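You operate a simulated robot arm through the tools that you are given. There is no shell and no other tool.

The job below is to be done with a simulated robot arm. You get a single attempt, and the scene is never put back.

Task
Both straps on the table's bundle are too tight: reset them into the green.
Fine: let both right off first, then ratchet each up; never into the red; the guards stay.

It is judged by the outcome, as a careful person would: the job done as asked, and still so three seconds after it is handed in. It fails if anything else is knocked over, pushed out of place, dropped, spilled or broken.

Robot
A 7-joint arm with a two-finger gripper, fixed in place. Base frame: the origin is on the floor under the middle of its stand, x ahead of it, y to its left, z up. Lengths are in mm, angles in degrees, forces in N, time in s.
With the tool pointing down near the work surface it reaches from about 340 to 720 mm from the base axis. Its first joint turns from -66.0 to 66.0 degrees. Payload 2.45 kg.
The TCP is the grasp point between the finger pads, 26 mm short of the fingertips. In the tool frame z runs along the fingers and y along their closing line. The gripper opens to 96 mm; its body begins 69 mm behind the TCP.
Orientation is told as [roll, pitch, yaw] about the base's x, y, z axes, in that order, counted from this pose: with the fingers straight down and closing along the base's y, the tool's x points along the base's -x, its y along +y and its z along -z.

Tools
- The arm moves only by the tool apply_moves. Its argument "targets" is a list of rows, each an object (a shift or turn left out is 0, a gripper value left out holds the last) with "rotation": the turn, a rotation vector about the tool's x, y, z in degrees, a list of three; "delta_pos": the shift along the tool's x, y, z in mm, a list of three; "gripper": the finger opening in mm, from 0 to 96. In form: [{"rotation": [wx, wy, wz], "delta_pos": [tx, ty, tz], "gripper": gripper}, ...]. A call has 1 to 20 rows; each row shifts and turns the commanded pose from where the row before left it, along the tool's axes as they then stand. A row lasts 0.2 s, in which the tool goes at most 50 mm and 8.6 degrees; a call with a longer step from one row to the next is refused whole, and so is a gripper value outside its range. A pose out of reach is approached as far as the arm can. The call stops where the force on the tool passes 90 N (or 10 N more than at its start, if that is more) or the arm is blocked; 0.2 s more then pass. Each finger travels about 50 mm/s and halts on what it meets, pressing with about 40 N; the grip force reading is that of the motor and also rises with nothing between the fingers. The clock runs only during rows and for 0.2 s after the last one: add rows that do not move to give the fingers time. It gives the time, the measured TCP pose, the force on the tool (base axes), the opening and the grip force at its end, in the units of the frame above (readings bear some noise), with the torque about the TCP (base axes, N m) and any sound that the robot's microphone picked up.
- Cameras (640 x 400 px; columns grow to the right, rows downward): "scene" is fixed at [183.4, -420.8, 1416.4]; the picture's right is [0.46, -0.89, 0.00], its down [-0.57, -0.29, -0.77] and it looks along [0.69, 0.35, -0.64] (base axes); focal length 294 px, centre (320, 200). "wrist" rides on the gripper at [82, 3, -98] in the tool frame; the picture's right is [-0.04, 1.00, 0.00], its down [-0.73, -0.03, -0.68] and it looks along [-0.68, -0.03, 0.73] (tool axes); focal length 256 px, centre (320, 200). There is no depth. A picture from a camera that has moved, and an enlarged one, comes with that camera's place and axes in the base frame and with its lens.
- snapshot(camera): a new picture of that camera. It takes no simulated time.
- zoom(camera, box): a new picture of the part [left, top, right, bottom] of that camera's present view, enlarged. It takes no simulated time.
- hand_in(): hands the job in; it is judged then, once.

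Places have to be worked out from the pictures, the camera data and where the tool is seen. Open the gripper and draw the arm clear of the work before you hand the job in, unless the task says otherwise.

The tools are called after "Call:" as a command line: name --argument value ..., lists and objects as JSON in quotes. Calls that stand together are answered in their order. apply_moves: Moves the arm, as the interface text tells. Its arguments: {"type":"object","properties":{"targets":{"type":"array"}},"required":["targets"]} The other tools are called the same way: snapshot (camera) takes a picture; zoom (camera, box) takes an enlarged picture of a part of a camera's view; hand_in () hands the job in.

At the start:

```text
t: 0.0
position: [402.1, -152.3, 1238.1]
ee_rot: [0.0, 0.0, 0.0]
contact_force: [0.4, 0.0, 0.8]
ft_torque: [0.0, -0.01, 0.0]
finger_gap: 96.0
grip_force: 0.0
```

scene: 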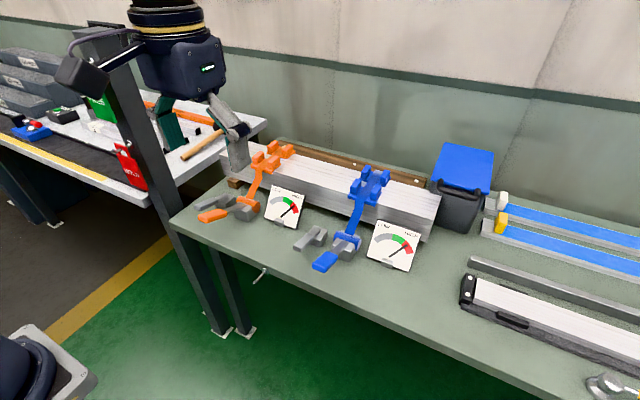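
wrist: 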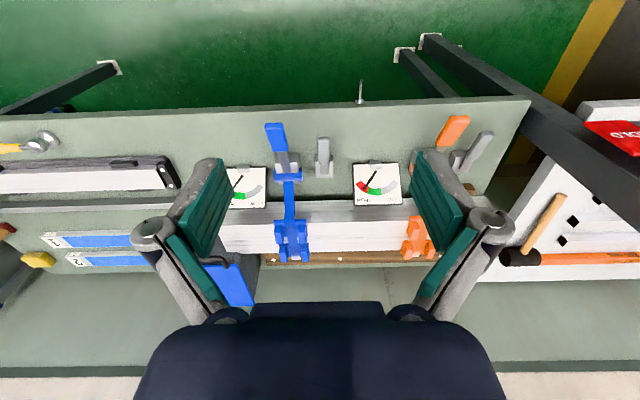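

I start by looking closely at the straps, gauges and levers before moving anything.

Call:
zoom --camera "scene" --box '[180, 130, 340, 230]'

Call:
zoom --camera "scene" --box '[280, 155, 440, 280]'

Call:
zoom --camera "wrist" --box '[220, 100, 420, 270]'

Call:
zoom --camera "wrist" --box '[340, 100, 520, 270]'

```text
4.00 times, centred on (260, 180) of scene
camera zoom: at [183.4, -420.8, 1416.4], right [0.46, -0.89, 0.0], down [-0.57, -0.29, -0.77], along [0.69, 0.35, -0.64], focal length 1175 px, centre (560, 280)
```

zoom: 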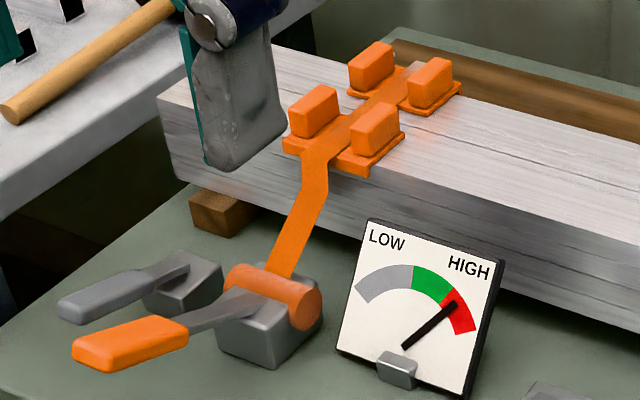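

```text
3.20 times, centred on (360, 218) of scene
camera zoom: at [183.4, -420.8, 1416.4], right [0.46, -0.89, 0.0], down [-0.57, -0.29, -0.77], along [0.69, 0.35, -0.64], focal length 940 px, centre (192, 144)
```

zoom: 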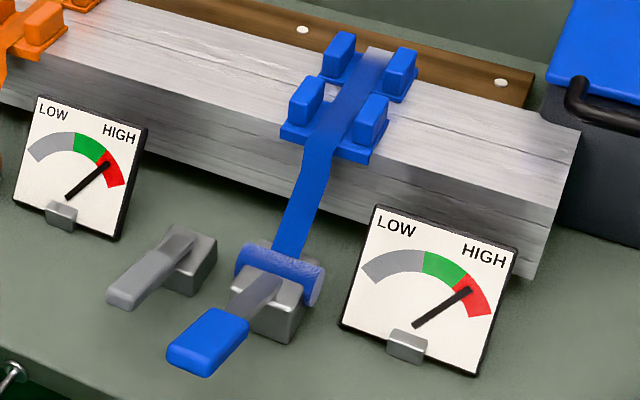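

```text
2.35 times, centred on (320, 185) of wrist
camera zoom: at [320.5, -147.6, 1334.9], right [0.04, 1.0, 0.0], down [0.73, -0.03, 0.68], along [0.68, -0.03, -0.73], focal length 602 px, centre (320, 235)
```

zoom: 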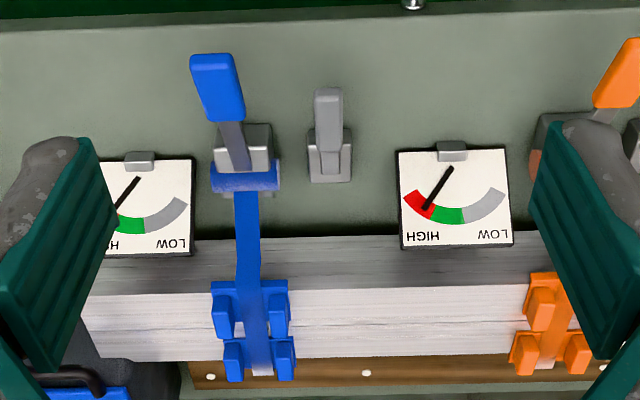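

```text
2.35 times, centred on (430, 185) of wrist
camera zoom: at [320.5, -147.6, 1334.9], right [0.04, 1.0, 0.0], down [0.73, -0.03, 0.68], along [0.68, -0.03, -0.73], focal length 602 px, centre (61, 235)
```

zoom: 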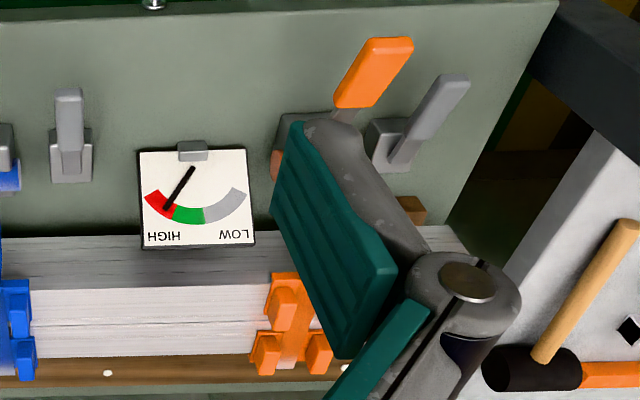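

The gauges for both straps point into the red; each coloured handle seems to be a ratchet with a grey release lever on its left (+y). By triangulation the blue handle is near (562,-241,893), the orange one near (571,102,877), and the blue strap's grey lever near (628,-153,835). I lower the arm somewhat, staying high, for a closer look at the blue side.

Call:
apply_moves --targets '[{"delta_pos": [0, -16, 45], "rotation": [0, 0, 0], "gripper": 96}, {"delta_pos": [0, -16, 45]}, {"delta_pos": [0, -16, 45]}, {"delta_pos": [20, 0, 0]}, {"delta_pos": [0, 0, 0]}]'

Call:
snapshot --camera "wrist"

Call:
snapshot --camera "scene"

```text
t: 1.2
position: [380.8, -198.6, 1099.6]
ee_rot: [-0.1, 0.0, 0.0]
contact_force: [0.2, 0.0, 0.0]
ft_torque: [0.04, 0.0, 0.01]
finger_gap: 95.8
grip_force: 0.0
```

```text
taken
camera wrist: at [298.8, -195.3, 1197.5], right [0.04, 1.0, 0.0], down [0.73, -0.03, 0.68], along [0.68, -0.03, -0.73], focal length 256 px, centre (320, 200)
```

wrist: 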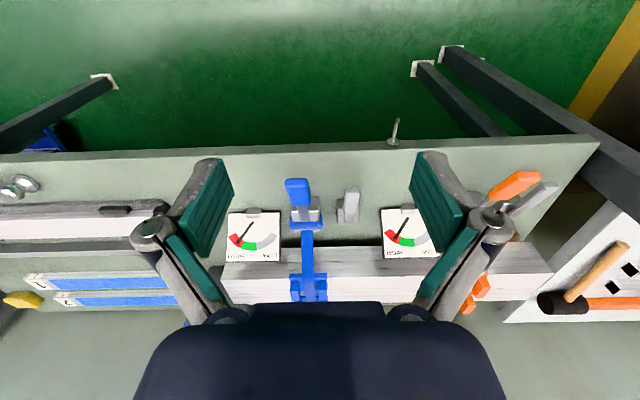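

```text
taken
```

scene: 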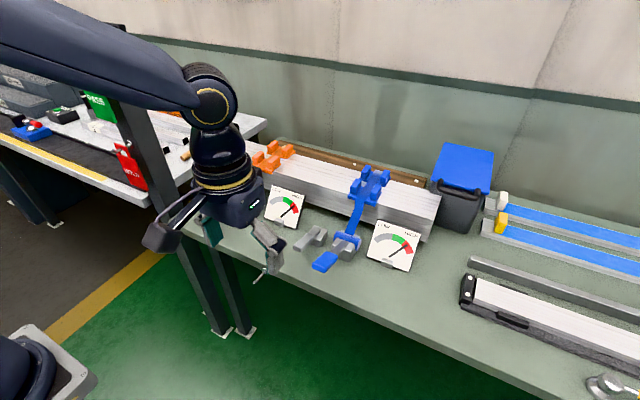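

Call:
zoom --camera "wrist" --box '[220, 160, 420, 310]'

Call:
zoom --camera "wrist" --box '[270, 165, 370, 240]'

Call:
zoom --camera "scene" --box '[280, 200, 380, 280]'

```text
2.67 times, centred on (320, 235) of wrist
camera zoom: at [298.8, -195.3, 1197.5], right [0.04, 1.0, 0.0], down [0.73, -0.03, 0.68], along [0.68, -0.03, -0.73], focal length 683 px, centre (320, 107)
```

zoom: 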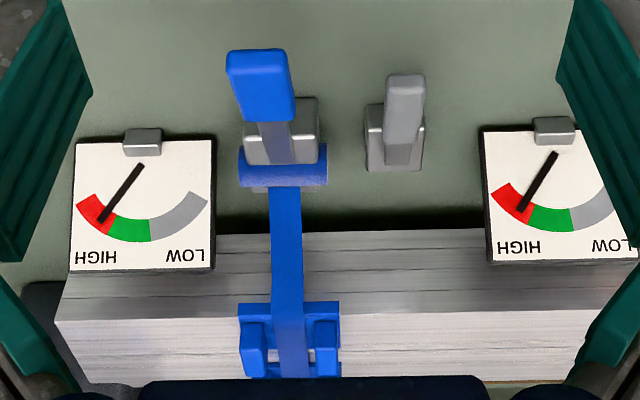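

```text
5.33 times, centred on (320, 202) of wrist
camera zoom: at [298.8, -195.3, 1197.5], right [0.04, 1.0, 0.0], down [0.73, -0.03, 0.68], along [0.68, -0.03, -0.73], focal length 1365 px, centre (320, 187)
```

zoom: 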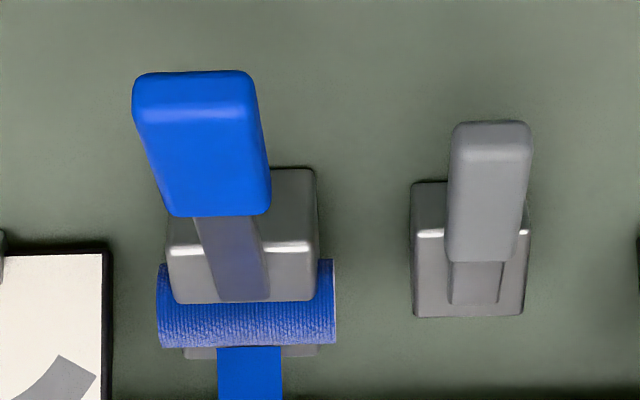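

```text
5.00 times, centred on (330, 240) of scene
camera zoom: at [183.4, -420.8, 1416.4], right [0.46, -0.89, 0.0], down [-0.57, -0.29, -0.77], along [0.69, 0.35, -0.64], focal length 1468 px, centre (270, 0)
```

zoom: 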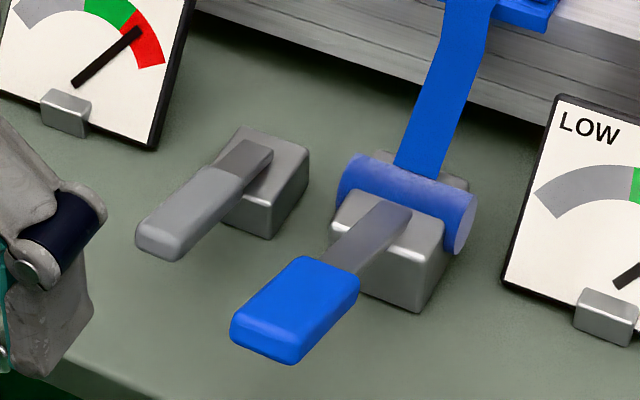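

Triangulating: table top about z=800, grey blue-side lever runs from about (652,-155,856) to its tip (585,-154,871), and the blue handle from (598,-240,883) to (535,-239,908). I move above the grey lever with a partly closed gripper and check alignment from above.

Call:
apply_moves --targets '[{"delta_pos": [-46.2, 8.9, 0], "gripper": 50}, {"delta_pos": [-46.2, 8.9, 20]}, {"delta_pos": [-46.2, 8.9, 20]}, {"delta_pos": [-46.2, 8.9, 30]}, {"delta_pos": [-46.2, 8.9, 30]}, {"delta_pos": [0, 0, 0]}]'

Call:
snapshot --camera "wrist"

Call:
zoom --camera "scene" --box '[230, 130, 430, 280]'

```text
refused: row 2 steps farther than a row can; nothing moved
```

```text
taken
camera wrist: at [298.8, -195.3, 1197.5], right [0.04, 1.0, 0.0], down [0.73, -0.03, 0.68], along [0.68, -0.03, -0.73], focal length 256 px, centre (320, 200)
```

wrist: 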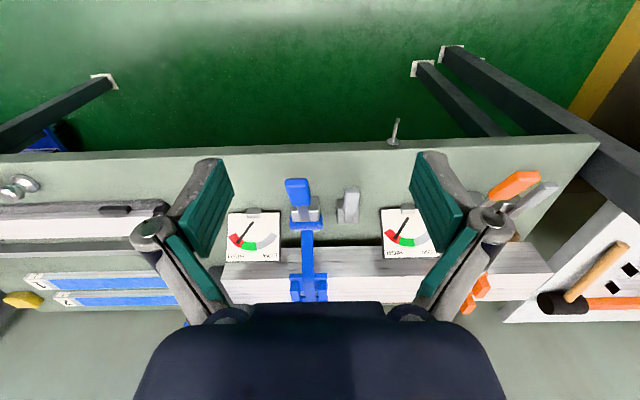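

```text
2.67 times, centred on (330, 205) of scene
camera zoom: at [183.4, -420.8, 1416.4], right [0.46, -0.89, 0.0], down [-0.57, -0.29, -0.77], along [0.69, 0.35, -0.64], focal length 783 px, centre (293, 187)
```

zoom: 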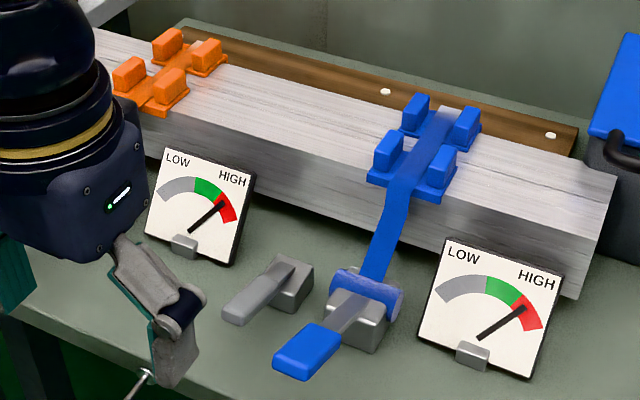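

The step was too long and was refused, so nothing moved; I repeat it in shorter steps to a point above the grey lever at about z=1000.

Call:
apply_moves --targets '[{"delta_pos": [-38.5, 7.4, 0], "gripper": 50}, {"delta_pos": [-38.5, 7.4, 20]}, {"delta_pos": [-38.5, 7.4, 20]}, {"delta_pos": [-38.5, 7.4, 20]}, {"delta_pos": [-38.5, 7.4, 20]}, {"delta_pos": [-38.5, 7.4, 20]}, {"delta_pos": [0, 0, 0]}, {"delta_pos": [0, 0, 0]}]'

Call:
snapshot --camera "wrist"

Call:
zoom --camera "scene" --box '[230, 130, 430, 280]'

```text
t: 3.0
position: [613.8, -154.3, 1002.6]
ee_rot: [0.0, 0.1, 0.1]
contact_force: [-0.1, 0.0, 0.7]
ft_torque: [0.01, -0.01, 0.0]
finger_gap: 50.0
grip_force: 0.2
```

```text
taken
camera wrist: at [531.4, -150.1, 1100.7], right [0.04, 1.0, 0.0], down [0.73, -0.03, 0.68], along [0.68, -0.03, -0.73], focal length 256 px, centre (320, 200)
```

wrist: 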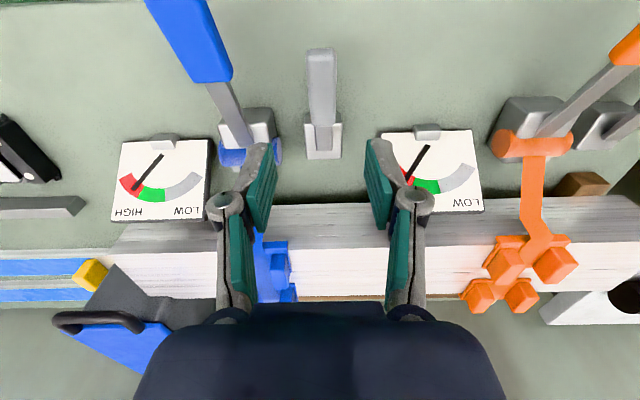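

```text
2.67 times, centred on (330, 205) of scene
camera zoom: at [183.4, -420.8, 1416.4], right [0.46, -0.89, 0.0], down [-0.57, -0.29, -0.77], along [0.69, 0.35, -0.64], focal length 783 px, centre (293, 187)
```

zoom: 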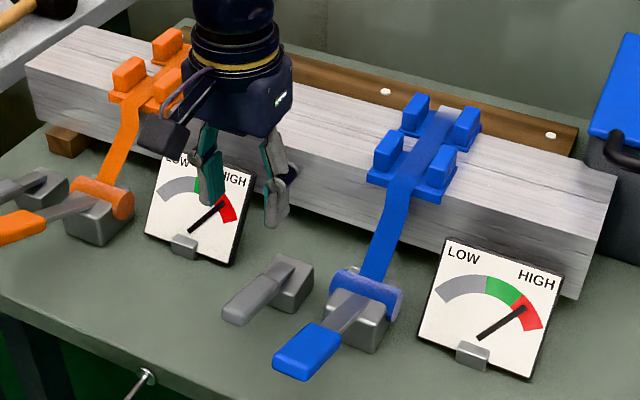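

The grey lever lies centred between the open fingers. I descend so the pads straddle it, stopping a little above for a check.

Call:
apply_moves --targets '[{"delta_pos": [0, 2, 45]}, {"delta_pos": [0, 0, 45]}, {"delta_pos": [0, 0, 30]}, {"delta_pos": [0, 0, 10]}, {"delta_pos": [0, 0, 0]}]'

Call:
snapshot --camera "wrist"

Call:
zoom --camera "scene" --box '[250, 160, 400, 280]'

```text
t: 4.2
position: [614.3, -152.7, 870.8]
ee_rot: [0.1, 0.0, -0.1]
contact_force: [1.1, 0.0, -0.4]
ft_torque: [0.0, 0.03, 0.02]
finger_gap: 50.0
grip_force: 0.0
```

```text
taken
camera wrist: at [531.5, -149.2, 969.3], right [0.04, 1.0, 0.0], down [0.73, -0.03, 0.68], along [0.68, -0.03, -0.73], focal length 256 px, centre (320, 200)
```

wrist: 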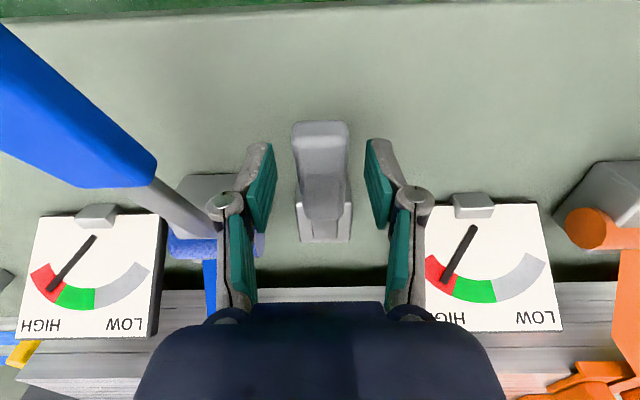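

```text
3.33 times, centred on (325, 220) of scene
camera zoom: at [183.4, -420.8, 1416.4], right [0.46, -0.89, 0.0], down [-0.57, -0.29, -0.77], along [0.69, 0.35, -0.64], focal length 979 px, centre (303, 133)
```

zoom: 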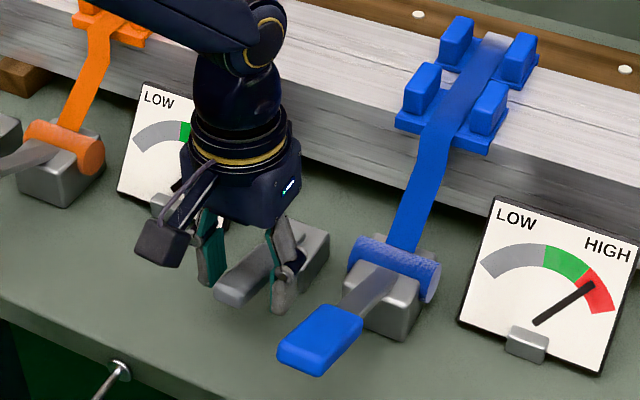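

The fingers straddle the lever cleanly at x≈614. I descend 14 mm more and close on the lever.

Call:
apply_moves --targets '[{"delta_pos": [0, 0, 14]}, {"delta_pos": [0, 0, 0], "gripper": 0}, {"delta_pos": [0, 0, 0]}, {"delta_pos": [0, 0, 0]}, {"delta_pos": [0, 0, 0]}]'

Call:
snapshot --camera "wrist"

Call:
zoom --camera "scene" --box '[250, 160, 400, 280]'

```text
t: 5.4
position: [613.0, -151.7, 856.9]
ee_rot: [0.1, 0.0, 0.0]
contact_force: [-1.7, 5.2, 0.2]
ft_torque: [0.04, 0.03, 0.07]
finger_gap: 24.3
grip_force: 45.0
```

```text
taken
camera wrist: at [531.8, -148.4, 954.4], right [0.04, 1.0, 0.0], down [0.73, -0.03, 0.68], along [0.68, -0.03, -0.73], focal length 256 px, centre (320, 200)
```

wrist: 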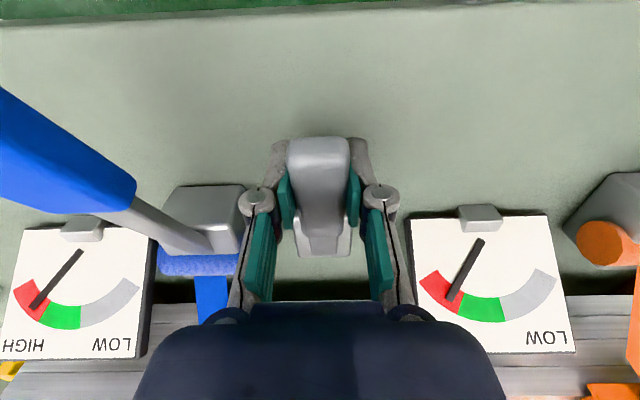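

```text
3.33 times, centred on (325, 220) of scene
camera zoom: at [183.4, -420.7, 1416.4], right [0.46, -0.89, 0.0], down [-0.57, -0.29, -0.77], along [0.69, 0.35, -0.64], focal length 979 px, centre (303, 133)
```

zoom: 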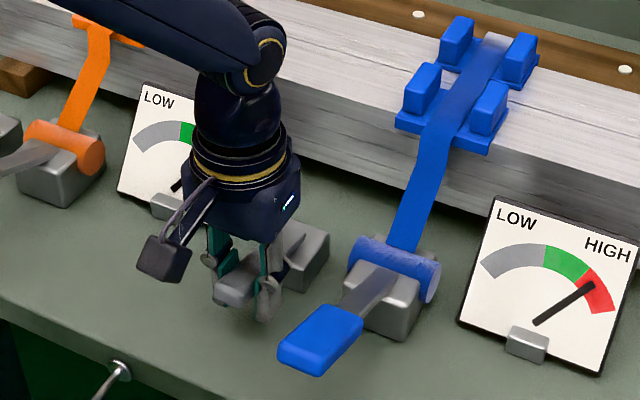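

The lever is gripped (24 mm wide). I test gently upward about 8 mm along its arc about an assumed pivot near (700, 835), watching the force and the gauge.

Call:
apply_moves --targets '[{"delta_pos": [-1, -1, -4], "rotation": [0, 2.5, 0]}, {"delta_pos": [-1, 0, -4], "rotation": [0, 2.5, 0]}, {"delta_pos": [0, 0, 0]}]'

Call:
zoom --camera "scene" --box '[250, 160, 400, 280]'

Call:
snapshot --camera "wrist"

```text
t: 6.2
position: [614.5, -151.6, 860.3]
ee_rot: [0.2, 5.4, 0.2]
contact_force: [3.9, 9.3, -41.9]
ft_torque: [0.12, 0.32, 0.11]
finger_gap: 24.7
grip_force: 45.0
```

```text
3.33 times, centred on (325, 220) of scene
camera zoom: at [184.4, -420.8, 1416.2], right [0.46, -0.89, 0.0], down [-0.57, -0.29, -0.77], along [0.69, 0.35, -0.64], focal length 979 px, centre (303, 133)
```

zoom: 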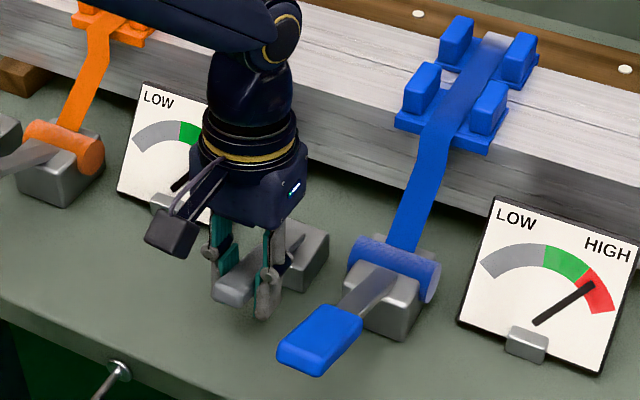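

```text
taken
camera wrist: at [542.0, -148.8, 966.5], right [0.04, 1.0, 0.0], down [0.8, -0.03, 0.61], along [0.61, -0.02, -0.8], focal length 256 px, centre (320, 200)
```

wrist: 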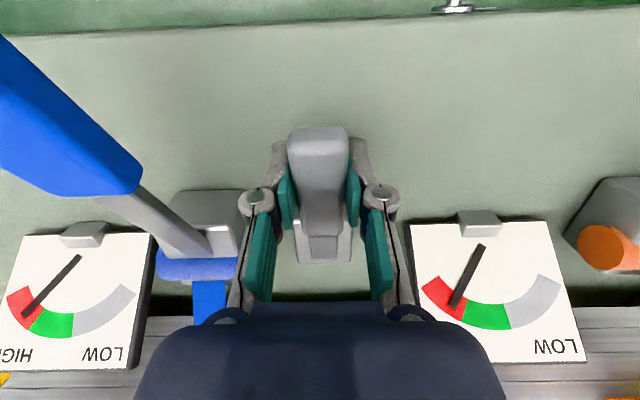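

Upward met about 42 N with almost no travel and the needle did not move, so this lever seems to be at its upper stop. I return and test a small downward press instead.

Call:
apply_moves --targets '[{"delta_pos": [1, 0, 4], "rotation": [0, -2.5, 0]}, {"delta_pos": [1, 0, 4], "rotation": [0, -2.5, 0]}, {"delta_pos": [0.5, 0, 4]}, {"delta_pos": [0.5, 0, 4]}, {"delta_pos": [0, 0, 0]}]'

Call:
zoom --camera "scene" --box '[250, 160, 400, 280]'

Call:
snapshot --camera "wrist"

```text
t: 7.4
position: [614.3, -152.6, 850.6]
ee_rot: [0.3, -0.3, 0.2]
contact_force: [-12.8, 25.2, 18.7]
ft_torque: [0.34, -1.17, 0.36]
finger_gap: 24.8
grip_force: 44.5
```

```text
3.33 times, centred on (325, 220) of scene
camera zoom: at [182.7, -420.1, 1416.7], right [0.46, -0.89, 0.0], down [-0.56, -0.29, -0.77], along [0.69, 0.35, -0.64], focal length 979 px, centre (303, 133)
```

zoom: 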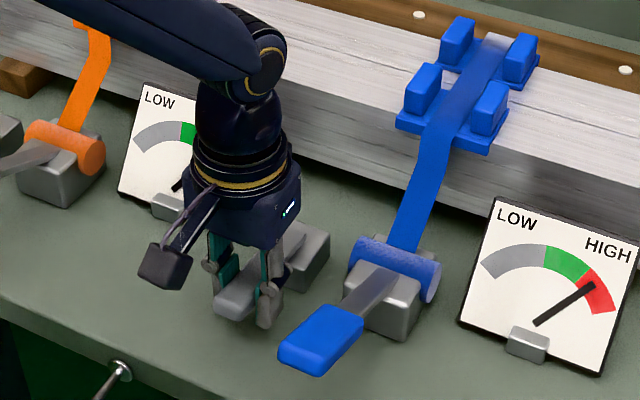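

```text
taken
camera wrist: at [530.8, -148.8, 949.0], right [0.04, 1.0, 0.0], down [0.73, -0.03, 0.68], along [0.68, -0.02, -0.73], focal length 256 px, centre (320, 200)
```

wrist: 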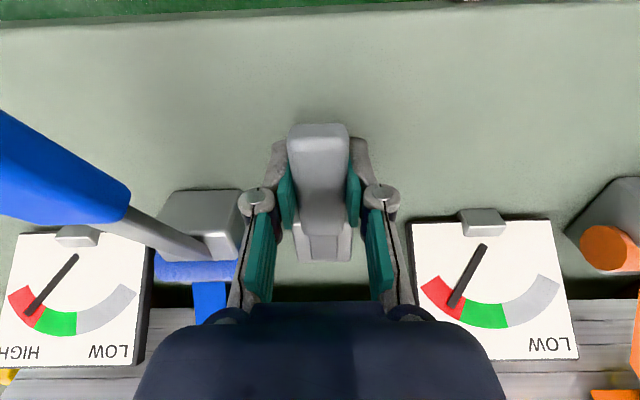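

Downward it yields like a spring (about 6 mm for 19 N), so this release is pressed down. I let go, rise, close the fingers, and will press with the closed fingertips on top of the lever instead, which leaves more room above the table.

Call:
apply_moves --targets '[{"delta_pos": [0, 0, -4], "gripper": 50}, {"delta_pos": [0, 0, -4]}, {"delta_pos": [0, 0, 0]}, {"delta_pos": [0, 1, -30]}, {"delta_pos": [5, 0, -30], "gripper": 0}, {"delta_pos": [5, 0, 0]}, {"delta_pos": [0, 0, 0]}, {"delta_pos": [0, 0, 0]}]'

Call:
snapshot --camera "wrist"

Call:
zoom --camera "scene" --box '[250, 160, 400, 280]'

```text
t: 9.2
position: [601.7, -150.0, 918.3]
ee_rot: [0.0, 0.0, 0.1]
contact_force: [0.0, 0.1, 0.1]
ft_torque: [0.05, -0.01, 0.02]
finger_gap: 0.1
grip_force: 28.0
```

```text
taken
camera wrist: at [519.7, -147.4, 1016.2], right [0.04, 1.0, 0.0], down [0.73, -0.03, 0.68], along [0.68, -0.03, -0.73], focal length 256 px, centre (320, 200)
```

wrist: 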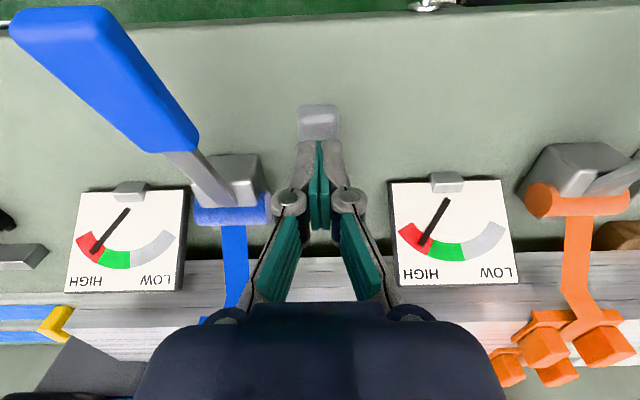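

```text
3.33 times, centred on (325, 220) of scene
camera zoom: at [183.4, -420.8, 1416.4], right [0.46, -0.89, 0.0], down [-0.57, -0.29, -0.77], along [0.69, 0.35, -0.64], focal length 979 px, centre (303, 133)
```

zoom: 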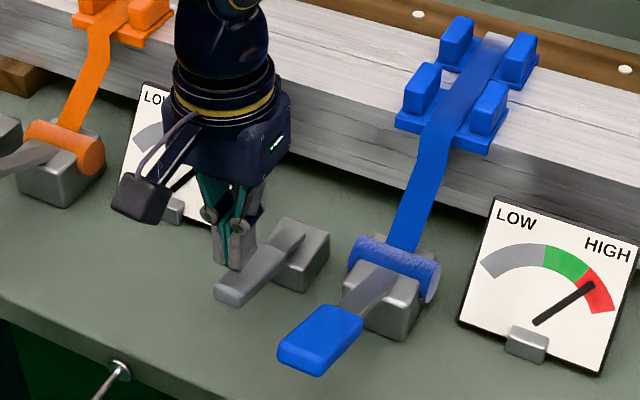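

The closed fingertips are lined up over the lever. I press down in small steps about 20 mm past contact and look at the needle.

Call:
apply_moves --targets '[{"delta_pos": [0, -1, 20]}, {"delta_pos": [0, 0, 6]}, {"delta_pos": [0, 0, 6]}, {"delta_pos": [0, 0, 6]}, {"delta_pos": [0, 0, 6]}, {"delta_pos": [0, 0, 0]}]'

Call:
zoom --camera "scene" --box '[250, 160, 450, 290]'

Call:
snapshot --camera "wrist"

```text
t: 10.6
position: [603.6, -153.9, 874.0]
ee_rot: [0.0, 0.0, 0.1]
contact_force: [-0.1, 1.1, 1.7]
ft_torque: [0.05, 0.0, -0.03]
finger_gap: 6.1
grip_force: 28.7
```

```text
3.08 times, centred on (350, 225) of scene
camera zoom: at [183.4, -420.8, 1416.4], right [0.46, -0.89, 0.0], down [-0.57, -0.29, -0.77], along [0.69, 0.35, -0.64], focal length 904 px, centre (228, 123)
```

zoom: 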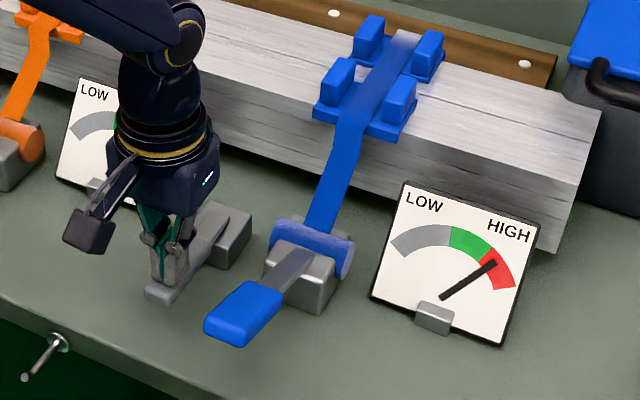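

```text
taken
camera wrist: at [520.8, -149.7, 972.6], right [0.04, 1.0, 0.0], down [0.73, -0.03, 0.68], along [0.68, -0.03, -0.73], focal length 256 px, centre (320, 200)
```

wrist: 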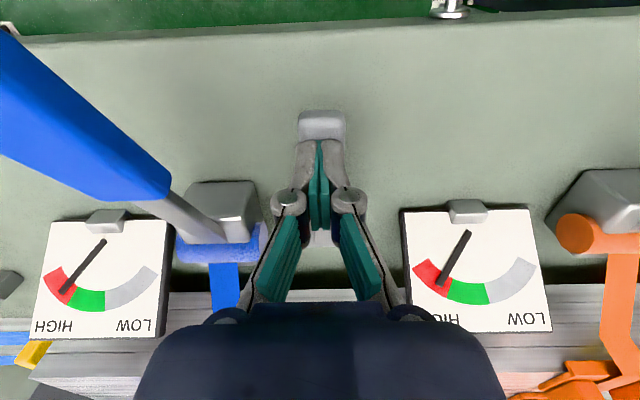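

The lever appears to go down easily with little force, but the needle has not moved yet. I continue pressing in small steps.

Call:
apply_moves --targets '[{"delta_pos": [0, 1, 5]}, {"delta_pos": [0, 0, 5]}, {"delta_pos": [0, 0, 5]}, {"delta_pos": [0, 0, 0]}]'

Call:
zoom --camera "scene" --box '[270, 180, 430, 280]'

Call:
snapshot --camera "wrist"

```text
t: 11.6
position: [602.9, -152.8, 860.1]
ee_rot: [0.0, 0.0, 0.1]
contact_force: [-8.1, 0.4, 15.0]
ft_torque: [0.03, -0.01, -0.01]
finger_gap: 5.7
grip_force: 28.6
```

```text
4.00 times, centred on (350, 230) of scene
camera zoom: at [182.9, -420.7, 1416.5], right [0.46, -0.89, 0.0], down [-0.56, -0.29, -0.77], along [0.69, 0.35, -0.64], focal length 1175 px, centre (200, 80)
```

zoom: 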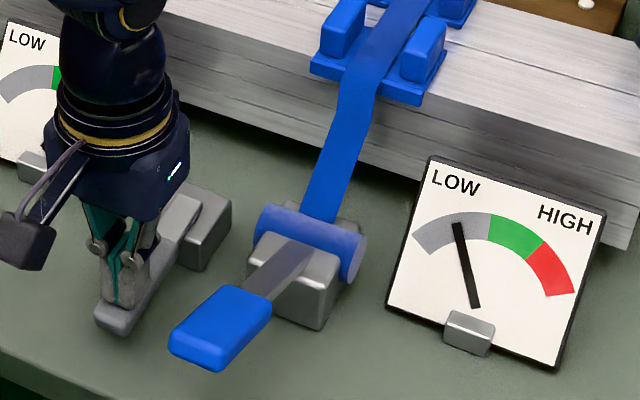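

```text
taken
camera wrist: at [520.2, -149.8, 958.3], right [0.04, 1.0, 0.0], down [0.73, -0.03, 0.68], along [0.68, -0.03, -0.73], focal length 256 px, centre (320, 200)
```

wrist: 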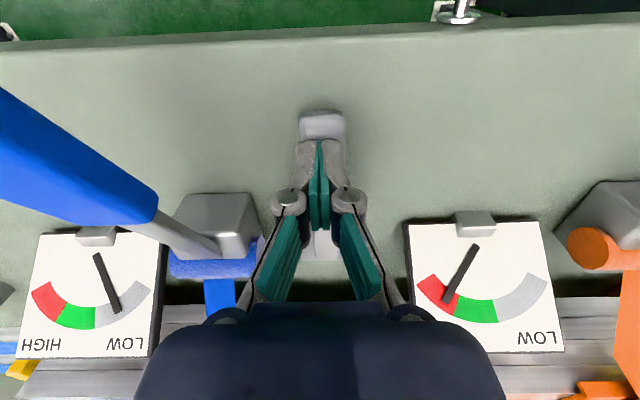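

The release is working: the blue needle has dropped well into the grey and may still be falling. I hold the lever down and check again.

Call:
apply_moves --targets '[{"delta_pos": [0, 0, 0]}, {"delta_pos": [0, 0, 0]}, {"delta_pos": [0, 0, 0]}, {"delta_pos": [0, 0, 0]}, {"delta_pos": [0, 0, 0]}]'

Call:
zoom --camera "scene" --box '[270, 180, 430, 280]'

Call:
snapshot --camera "scene"

```text
t: 12.8
position: [603.0, -152.8, 860.3]
ee_rot: [0.0, -0.1, 0.0]
contact_force: [-9.3, 0.6, 21.2]
ft_torque: [-0.03, -0.01, -0.01]
finger_gap: 6.2
grip_force: 28.4
```

```text
4.00 times, centred on (350, 230) of scene
camera zoom: at [182.8, -420.7, 1416.5], right [0.46, -0.89, 0.0], down [-0.56, -0.29, -0.77], along [0.69, 0.35, -0.64], focal length 1175 px, centre (200, 80)
```

zoom: 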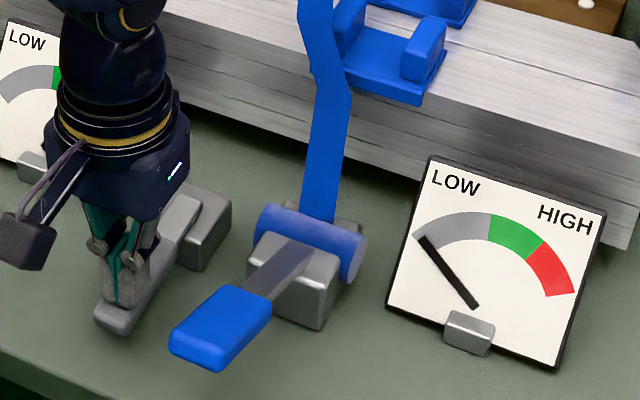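

```text
taken
```

scene: 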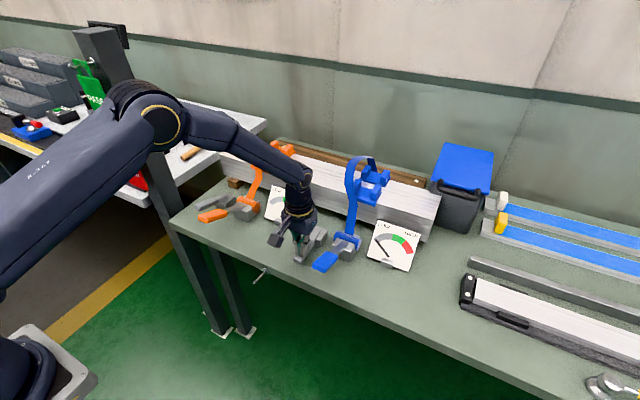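

The blue needle is at the zero end and the strap has gone slack, arching over the guard. I check the guards up close.

Call:
zoom --camera "scene" --box '[320, 140, 420, 215]'

Call:
zoom --camera "scene" --box '[190, 130, 310, 230]'

```text
5.33 times, centred on (370, 178) of scene
camera zoom: at [182.8, -420.7, 1416.5], right [0.46, -0.89, 0.0], down [-0.56, -0.29, -0.77], along [0.69, 0.35, -0.64], focal length 1566 px, centre (53, 320)
```

zoom: 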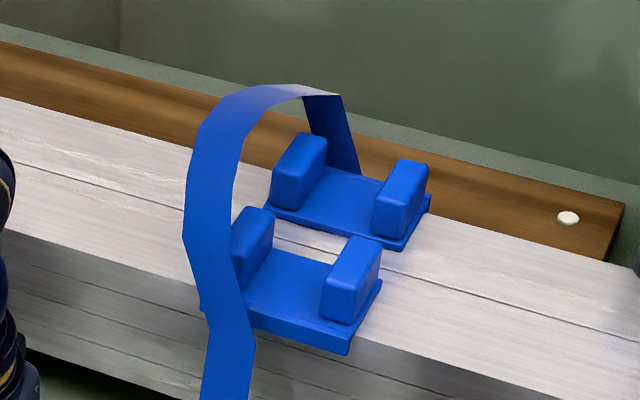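

```text
4.00 times, centred on (250, 180) of scene
camera zoom: at [182.8, -420.7, 1416.5], right [0.46, -0.89, 0.0], down [-0.56, -0.29, -0.77], along [0.69, 0.35, -0.64], focal length 1175 px, centre (600, 280)
```

zoom: 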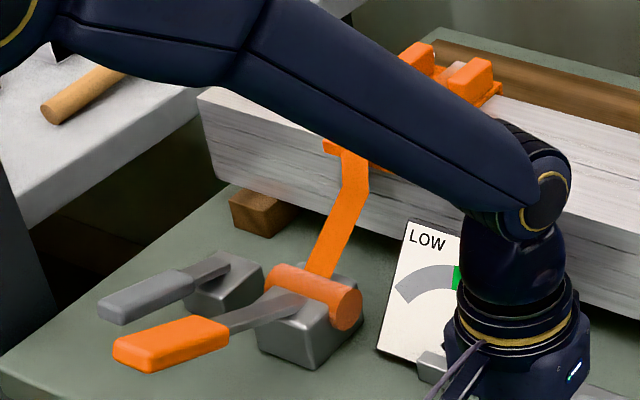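

Both blue guards are still in place. I lift straight off the grey lever, retract, and move to view the orange side.

Call:
apply_moves --targets '[{"delta_pos": [0, 0, -10]}, {"delta_pos": [0, 0, -30]}, {"delta_pos": [0, 0, -45]}, {"delta_pos": [0, 0, -45]}, {"delta_pos": [25, 33, -20]}, {"delta_pos": [25, 33, -20]}, {"delta_pos": [25, 33, -20]}, {"delta_pos": [25, 33, -20]}, {"delta_pos": [25, 33, -20]}, {"delta_pos": [25, 33, -10]}, {"delta_pos": [25, 33, 0]}, {"delta_pos": [28, 33, 0]}, {"delta_pos": [0, 0, 0], "gripper": 50}, {"delta_pos": [0, 0, 0]}]'

Call:
snapshot --camera "wrist"

Call:
snapshot --camera "scene"

```text
t: 15.8
position: [401.0, 110.9, 1099.5]
ee_rot: [0.0, 0.1, 0.0]
contact_force: [-1.2, 0.2, -0.1]
ft_torque: [0.03, -0.02, -0.01]
finger_gap: 50.1
grip_force: 0.2
```

```text
taken
camera wrist: at [318.2, 114.7, 1197.6], right [0.04, 1.0, 0.0], down [0.73, -0.03, 0.68], along [0.68, -0.03, -0.73], focal length 256 px, centre (320, 200)
```

wrist: 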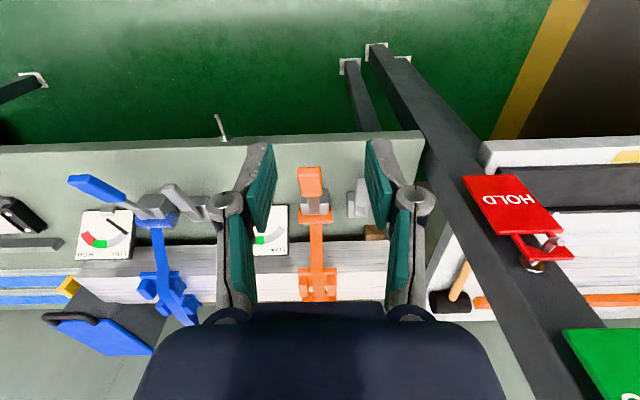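

```text
taken
```

scene: 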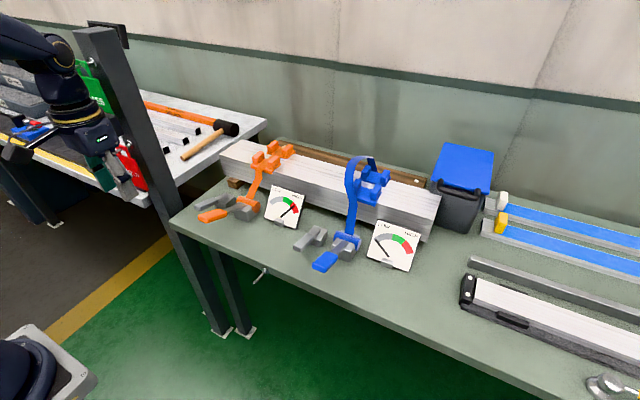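

Blue stays at zero. I look closer at the orange side, and also at the post with the red "HOLD" sign so I can keep clear of it.

Call:
zoom --camera "wrist" --box '[250, 150, 410, 250]'

Call:
zoom --camera "scene" --box '[180, 170, 310, 240]'

Call:
zoom --camera "scene" --box '[50, 20, 250, 220]'

```text
4.00 times, centred on (330, 200) of wrist
camera zoom: at [318.2, 114.7, 1197.6], right [0.04, 1.0, 0.0], down [0.73, -0.03, 0.68], along [0.68, -0.03, -0.73], focal length 1024 px, centre (280, 200)
```

zoom: 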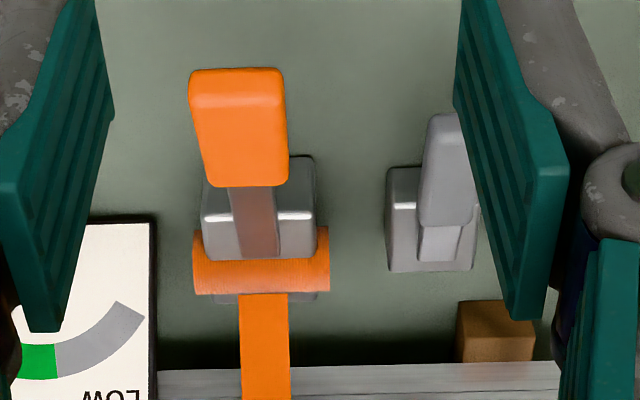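

```text
4.92 times, centred on (245, 205) of scene
camera zoom: at [183.4, -420.8, 1416.4], right [0.46, -0.89, 0.0], down [-0.57, -0.29, -0.77], along [0.69, 0.35, -0.64], focal length 1446 px, centre (689, 175)
```

zoom: 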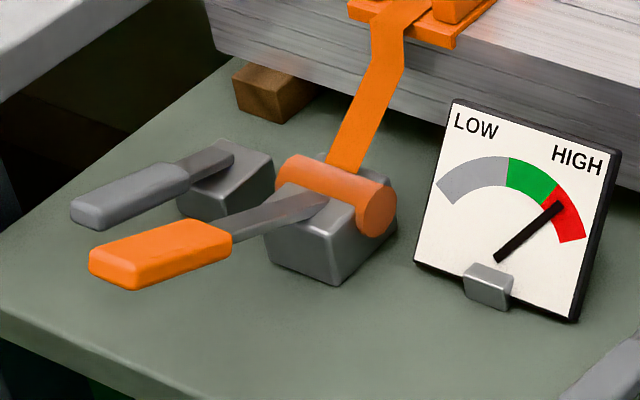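

```text
2.00 times, centred on (150, 120) of scene
camera zoom: at [183.4, -420.8, 1416.4], right [0.46, -0.89, 0.0], down [-0.57, -0.29, -0.77], along [0.69, 0.35, -0.64], focal length 587 px, centre (660, 360)
```

zoom: 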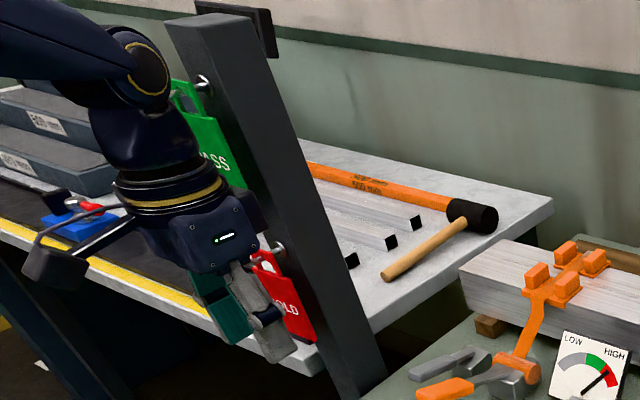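

The signs on the post (about y≥280) are unrelated; I'll keep clear. The orange release lever sits at about y≈176, mirroring the blue layout. I move above it with closed fingers.

Call:
apply_moves --targets '[{"delta_pos": [-40.4, 13, 15], "gripper": 0}, {"delta_pos": [-40.4, 13, 15]}, {"delta_pos": [-40.4, 13, 20]}, {"delta_pos": [-40.4, 13, 20]}, {"delta_pos": [-40.4, 13, 20]}, {"delta_pos": [0, 0, 40]}, {"delta_pos": [0, 0, 35]}, {"delta_pos": [0, 0, 0]}]'

Call:
snapshot --camera "wrist"

Call:
zoom --camera "scene" --box '[150, 130, 310, 240]'

```text
t: 17.6
position: [604.2, 173.7, 935.6]
ee_rot: [0.0, 0.1, 0.0]
contact_force: [1.0, 0.2, 0.7]
ft_torque: [0.01, 0.05, 0.02]
finger_gap: 0.0
grip_force: 28.6
```

```text
taken
camera wrist: at [520.6, 179.1, 1033.3], right [0.04, 1.0, 0.0], down [0.73, -0.03, 0.68], along [0.68, -0.03, -0.73], focal length 256 px, centre (320, 200)
```

wrist: 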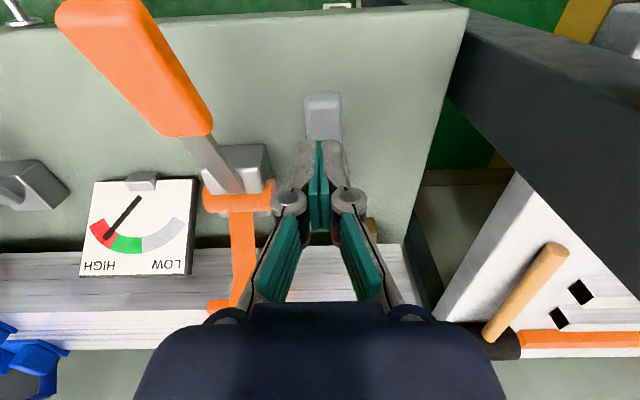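

```text
3.64 times, centred on (230, 185) of scene
camera zoom: at [183.4, -420.8, 1416.4], right [0.46, -0.89, 0.0], down [-0.57, -0.29, -0.77], along [0.69, 0.35, -0.64], focal length 1068 px, centre (647, 254)
```

zoom: 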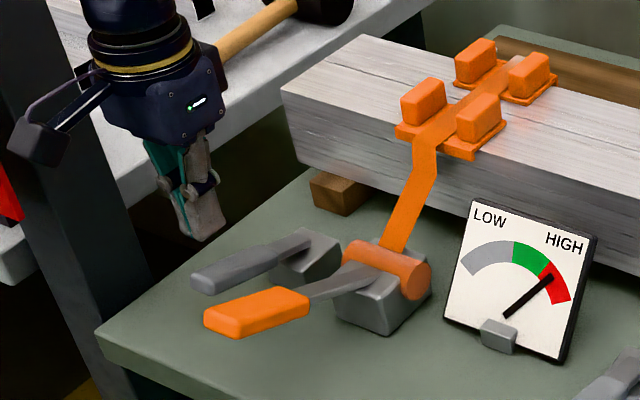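

The fingertips are over the orange release lever (lever at y≈178). I press it down in small steps to about z=861, the level that released the blue one, and hold.

Call:
apply_moves --targets '[{"delta_pos": [0, 1.5, 30]}, {"delta_pos": [0, 0, 8]}, {"delta_pos": [0, 0, 6]}, {"delta_pos": [0, 0, 6]}, {"delta_pos": [0, 0, 6]}, {"delta_pos": [0, 0, 6]}, {"delta_pos": [0, 0, 6]}, {"delta_pos": [0, 0, 6]}, {"delta_pos": [0, 0, 0]}, {"delta_pos": [0, 0, 0]}]'

Call:
snapshot --camera "wrist"

Call:
zoom --camera "scene" --box '[150, 130, 310, 240]'

```text
t: 19.8
position: [603.6, 176.6, 859.8]
ee_rot: [0.0, 0.0, 0.0]
contact_force: [-6.4, -3.4, 13.1]
ft_torque: [-0.1, -0.04, -0.02]
finger_gap: 6.0
grip_force: 28.0
```

```text
taken
camera wrist: at [520.2, 181.0, 958.2], right [0.04, 1.0, 0.0], down [0.73, -0.03, 0.68], along [0.68, -0.03, -0.73], focal length 256 px, centre (320, 200)
```

wrist: 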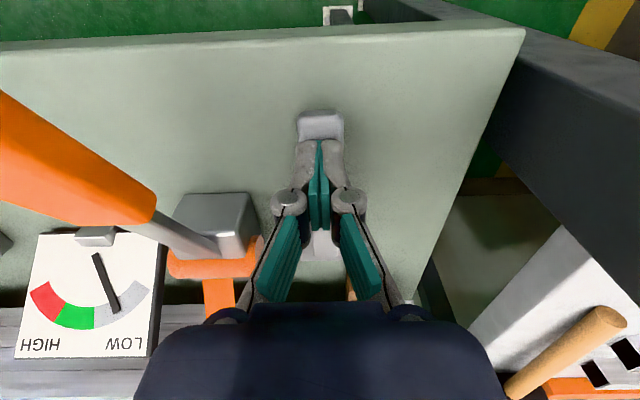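

```text
3.64 times, centred on (230, 185) of scene
camera zoom: at [183.0, -421.0, 1416.4], right [0.46, -0.89, 0.0], down [-0.56, -0.29, -0.77], along [0.69, 0.35, -0.64], focal length 1068 px, centre (647, 254)
```

zoom: 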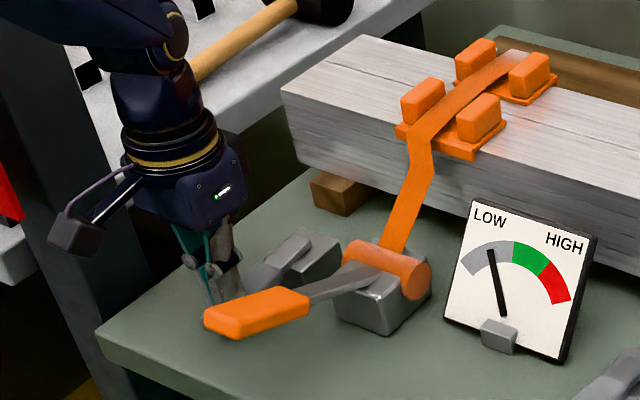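

The orange needle is dropping through the grey; I hold the lever down another second and confirm it reaches zero.

Call:
apply_moves --targets '[{"delta_pos": [0, 0, 0]}, {"delta_pos": [0, 0, 0]}, {"delta_pos": [0, 0, 0]}, {"delta_pos": [0, 0, 0]}, {"delta_pos": [0, 0, 0]}]'

Call:
zoom --camera "scene" --box '[150, 130, 310, 240]'

Call:
zoom --camera "scene" --box '[280, 140, 440, 280]'

```text
t: 21.0
position: [603.4, 177.5, 859.1]
ee_rot: [0.0, -0.2, 0.0]
contact_force: [-4.8, -3.4, 18.1]
ft_torque: [-0.09, -0.12, -0.05]
finger_gap: 6.1
grip_force: 28.4
```

```text
3.64 times, centred on (230, 185) of scene
camera zoom: at [182.9, -421.0, 1416.4], right [0.46, -0.89, 0.0], down [-0.56, -0.29, -0.77], along [0.69, 0.35, -0.64], focal length 1068 px, centre (647, 254)
```

zoom: 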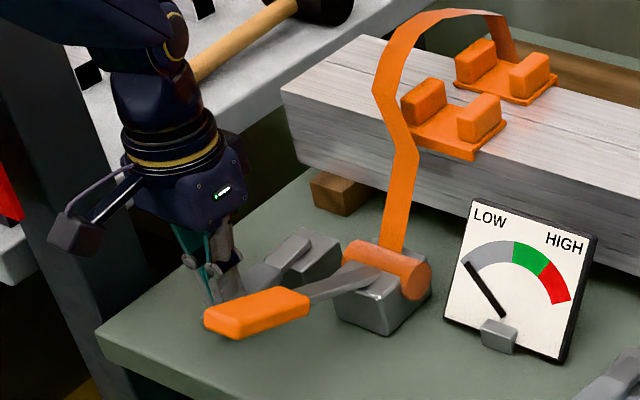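

```text
2.86 times, centred on (360, 210) of scene
camera zoom: at [182.9, -421.0, 1416.4], right [0.46, -0.89, 0.0], down [-0.56, -0.29, -0.77], along [0.69, 0.35, -0.64], focal length 839 px, centre (206, 171)
```

zoom: 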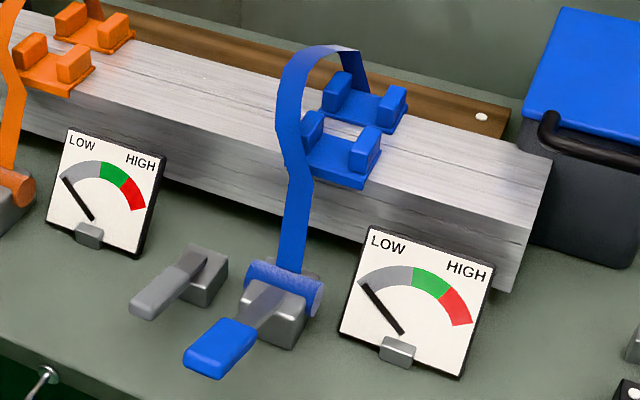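

Both gauges now read zero, and all four guards are still on the bundle. I lift off the release lever and move above the orange ratchet handle (about (562,92), top near z≈900).

Call:
apply_moves --targets '[{"delta_pos": [0, 0, -10]}, {"delta_pos": [0, 0, -30]}, {"delta_pos": [0, 0, -45]}, {"delta_pos": [0, 0, -45]}, {"delta_pos": [14, -28.5, -10]}, {"delta_pos": [14, -28.5, 0]}, {"delta_pos": [14, -28.5, 0]}, {"delta_pos": [0, 0, 30]}, {"delta_pos": [0, 0, 20]}, {"delta_pos": [0, 0, 0]}]'

Call:
snapshot --camera "wrist"

Call:
zoom --camera "scene" --box '[150, 130, 310, 240]'

```text
t: 23.2
position: [557.9, 91.0, 948.1]
ee_rot: [0.0, -0.1, 0.0]
contact_force: [0.5, -0.3, 0.6]
ft_torque: [0.01, 0.02, -0.03]
finger_gap: 0.0
grip_force: 28.5
```

```text
taken
camera wrist: at [475.2, 94.7, 1046.5], right [0.04, 1.0, 0.0], down [0.73, -0.03, 0.68], along [0.68, -0.03, -0.73], focal length 256 px, centre (320, 200)
```

wrist: 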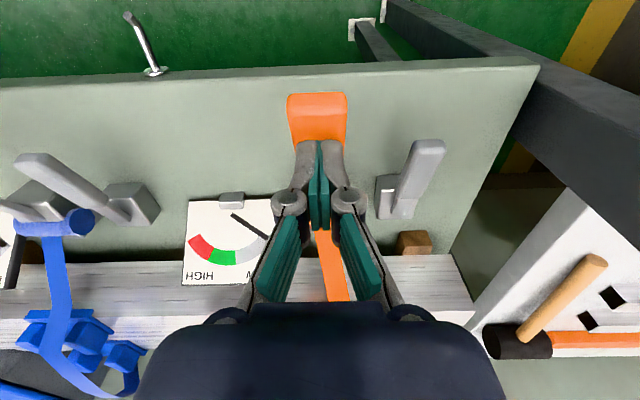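

```text
3.64 times, centred on (230, 185) of scene
camera zoom: at [183.4, -420.8, 1416.4], right [0.46, -0.89, 0.0], down [-0.57, -0.29, -0.77], along [0.69, 0.35, -0.64], focal length 1068 px, centre (647, 254)
```

zoom: 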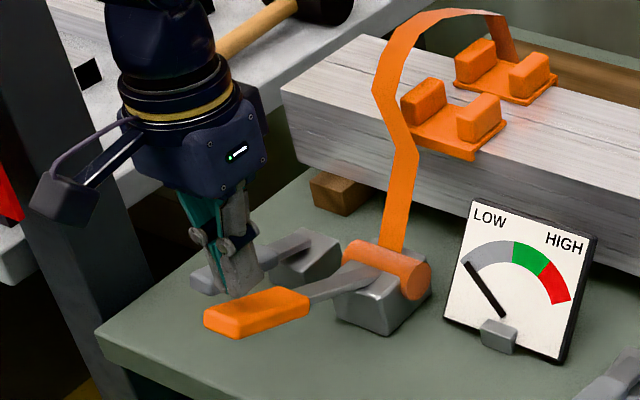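

Fingertips are centred over the orange handle. I press down gently in 4 mm steps to see whether the handle moves or is blocked.

Call:
apply_moves --targets '[{"delta_pos": [0, 0, 14]}, {"delta_pos": [0, 0, 4]}, {"delta_pos": [0, 0, 4]}, {"delta_pos": [0, 0, 4]}, {"delta_pos": [0, 0, 4]}, {"delta_pos": [0, 0, 0]}]'

Call:
zoom --camera "scene" --box '[150, 130, 310, 240]'

Call:
snapshot --camera "wrist"

```text
t: 24.6
position: [559.9, 91.0, 919.4]
ee_rot: [0.1, -0.1, 0.1]
contact_force: [0.8, -0.2, 2.5]
ft_torque: [-0.01, 0.03, -0.04]
finger_gap: 6.2
grip_force: 28.9
```

```text
3.64 times, centred on (230, 185) of scene
camera zoom: at [183.4, -420.8, 1416.4], right [0.46, -0.89, 0.0], down [-0.57, -0.29, -0.77], along [0.69, 0.35, -0.64], focal length 1068 px, centre (647, 254)
```

zoom: 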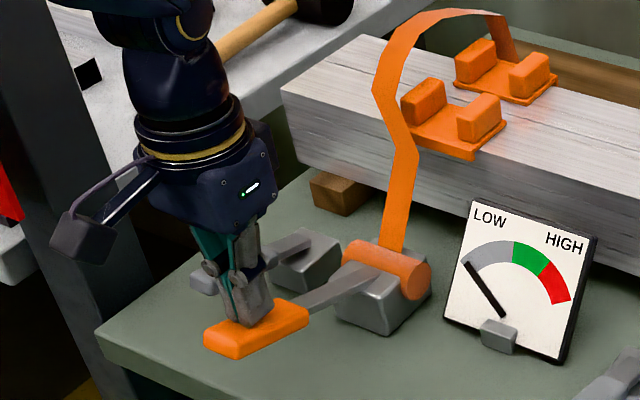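

```text
taken
camera wrist: at [476.8, 95.3, 1017.3], right [0.04, 1.0, 0.0], down [0.73, -0.03, 0.68], along [0.68, -0.03, -0.73], focal length 256 px, centre (320, 200)
```

wrist: 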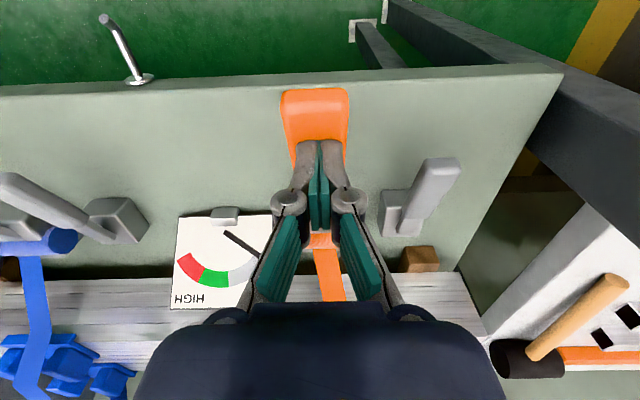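

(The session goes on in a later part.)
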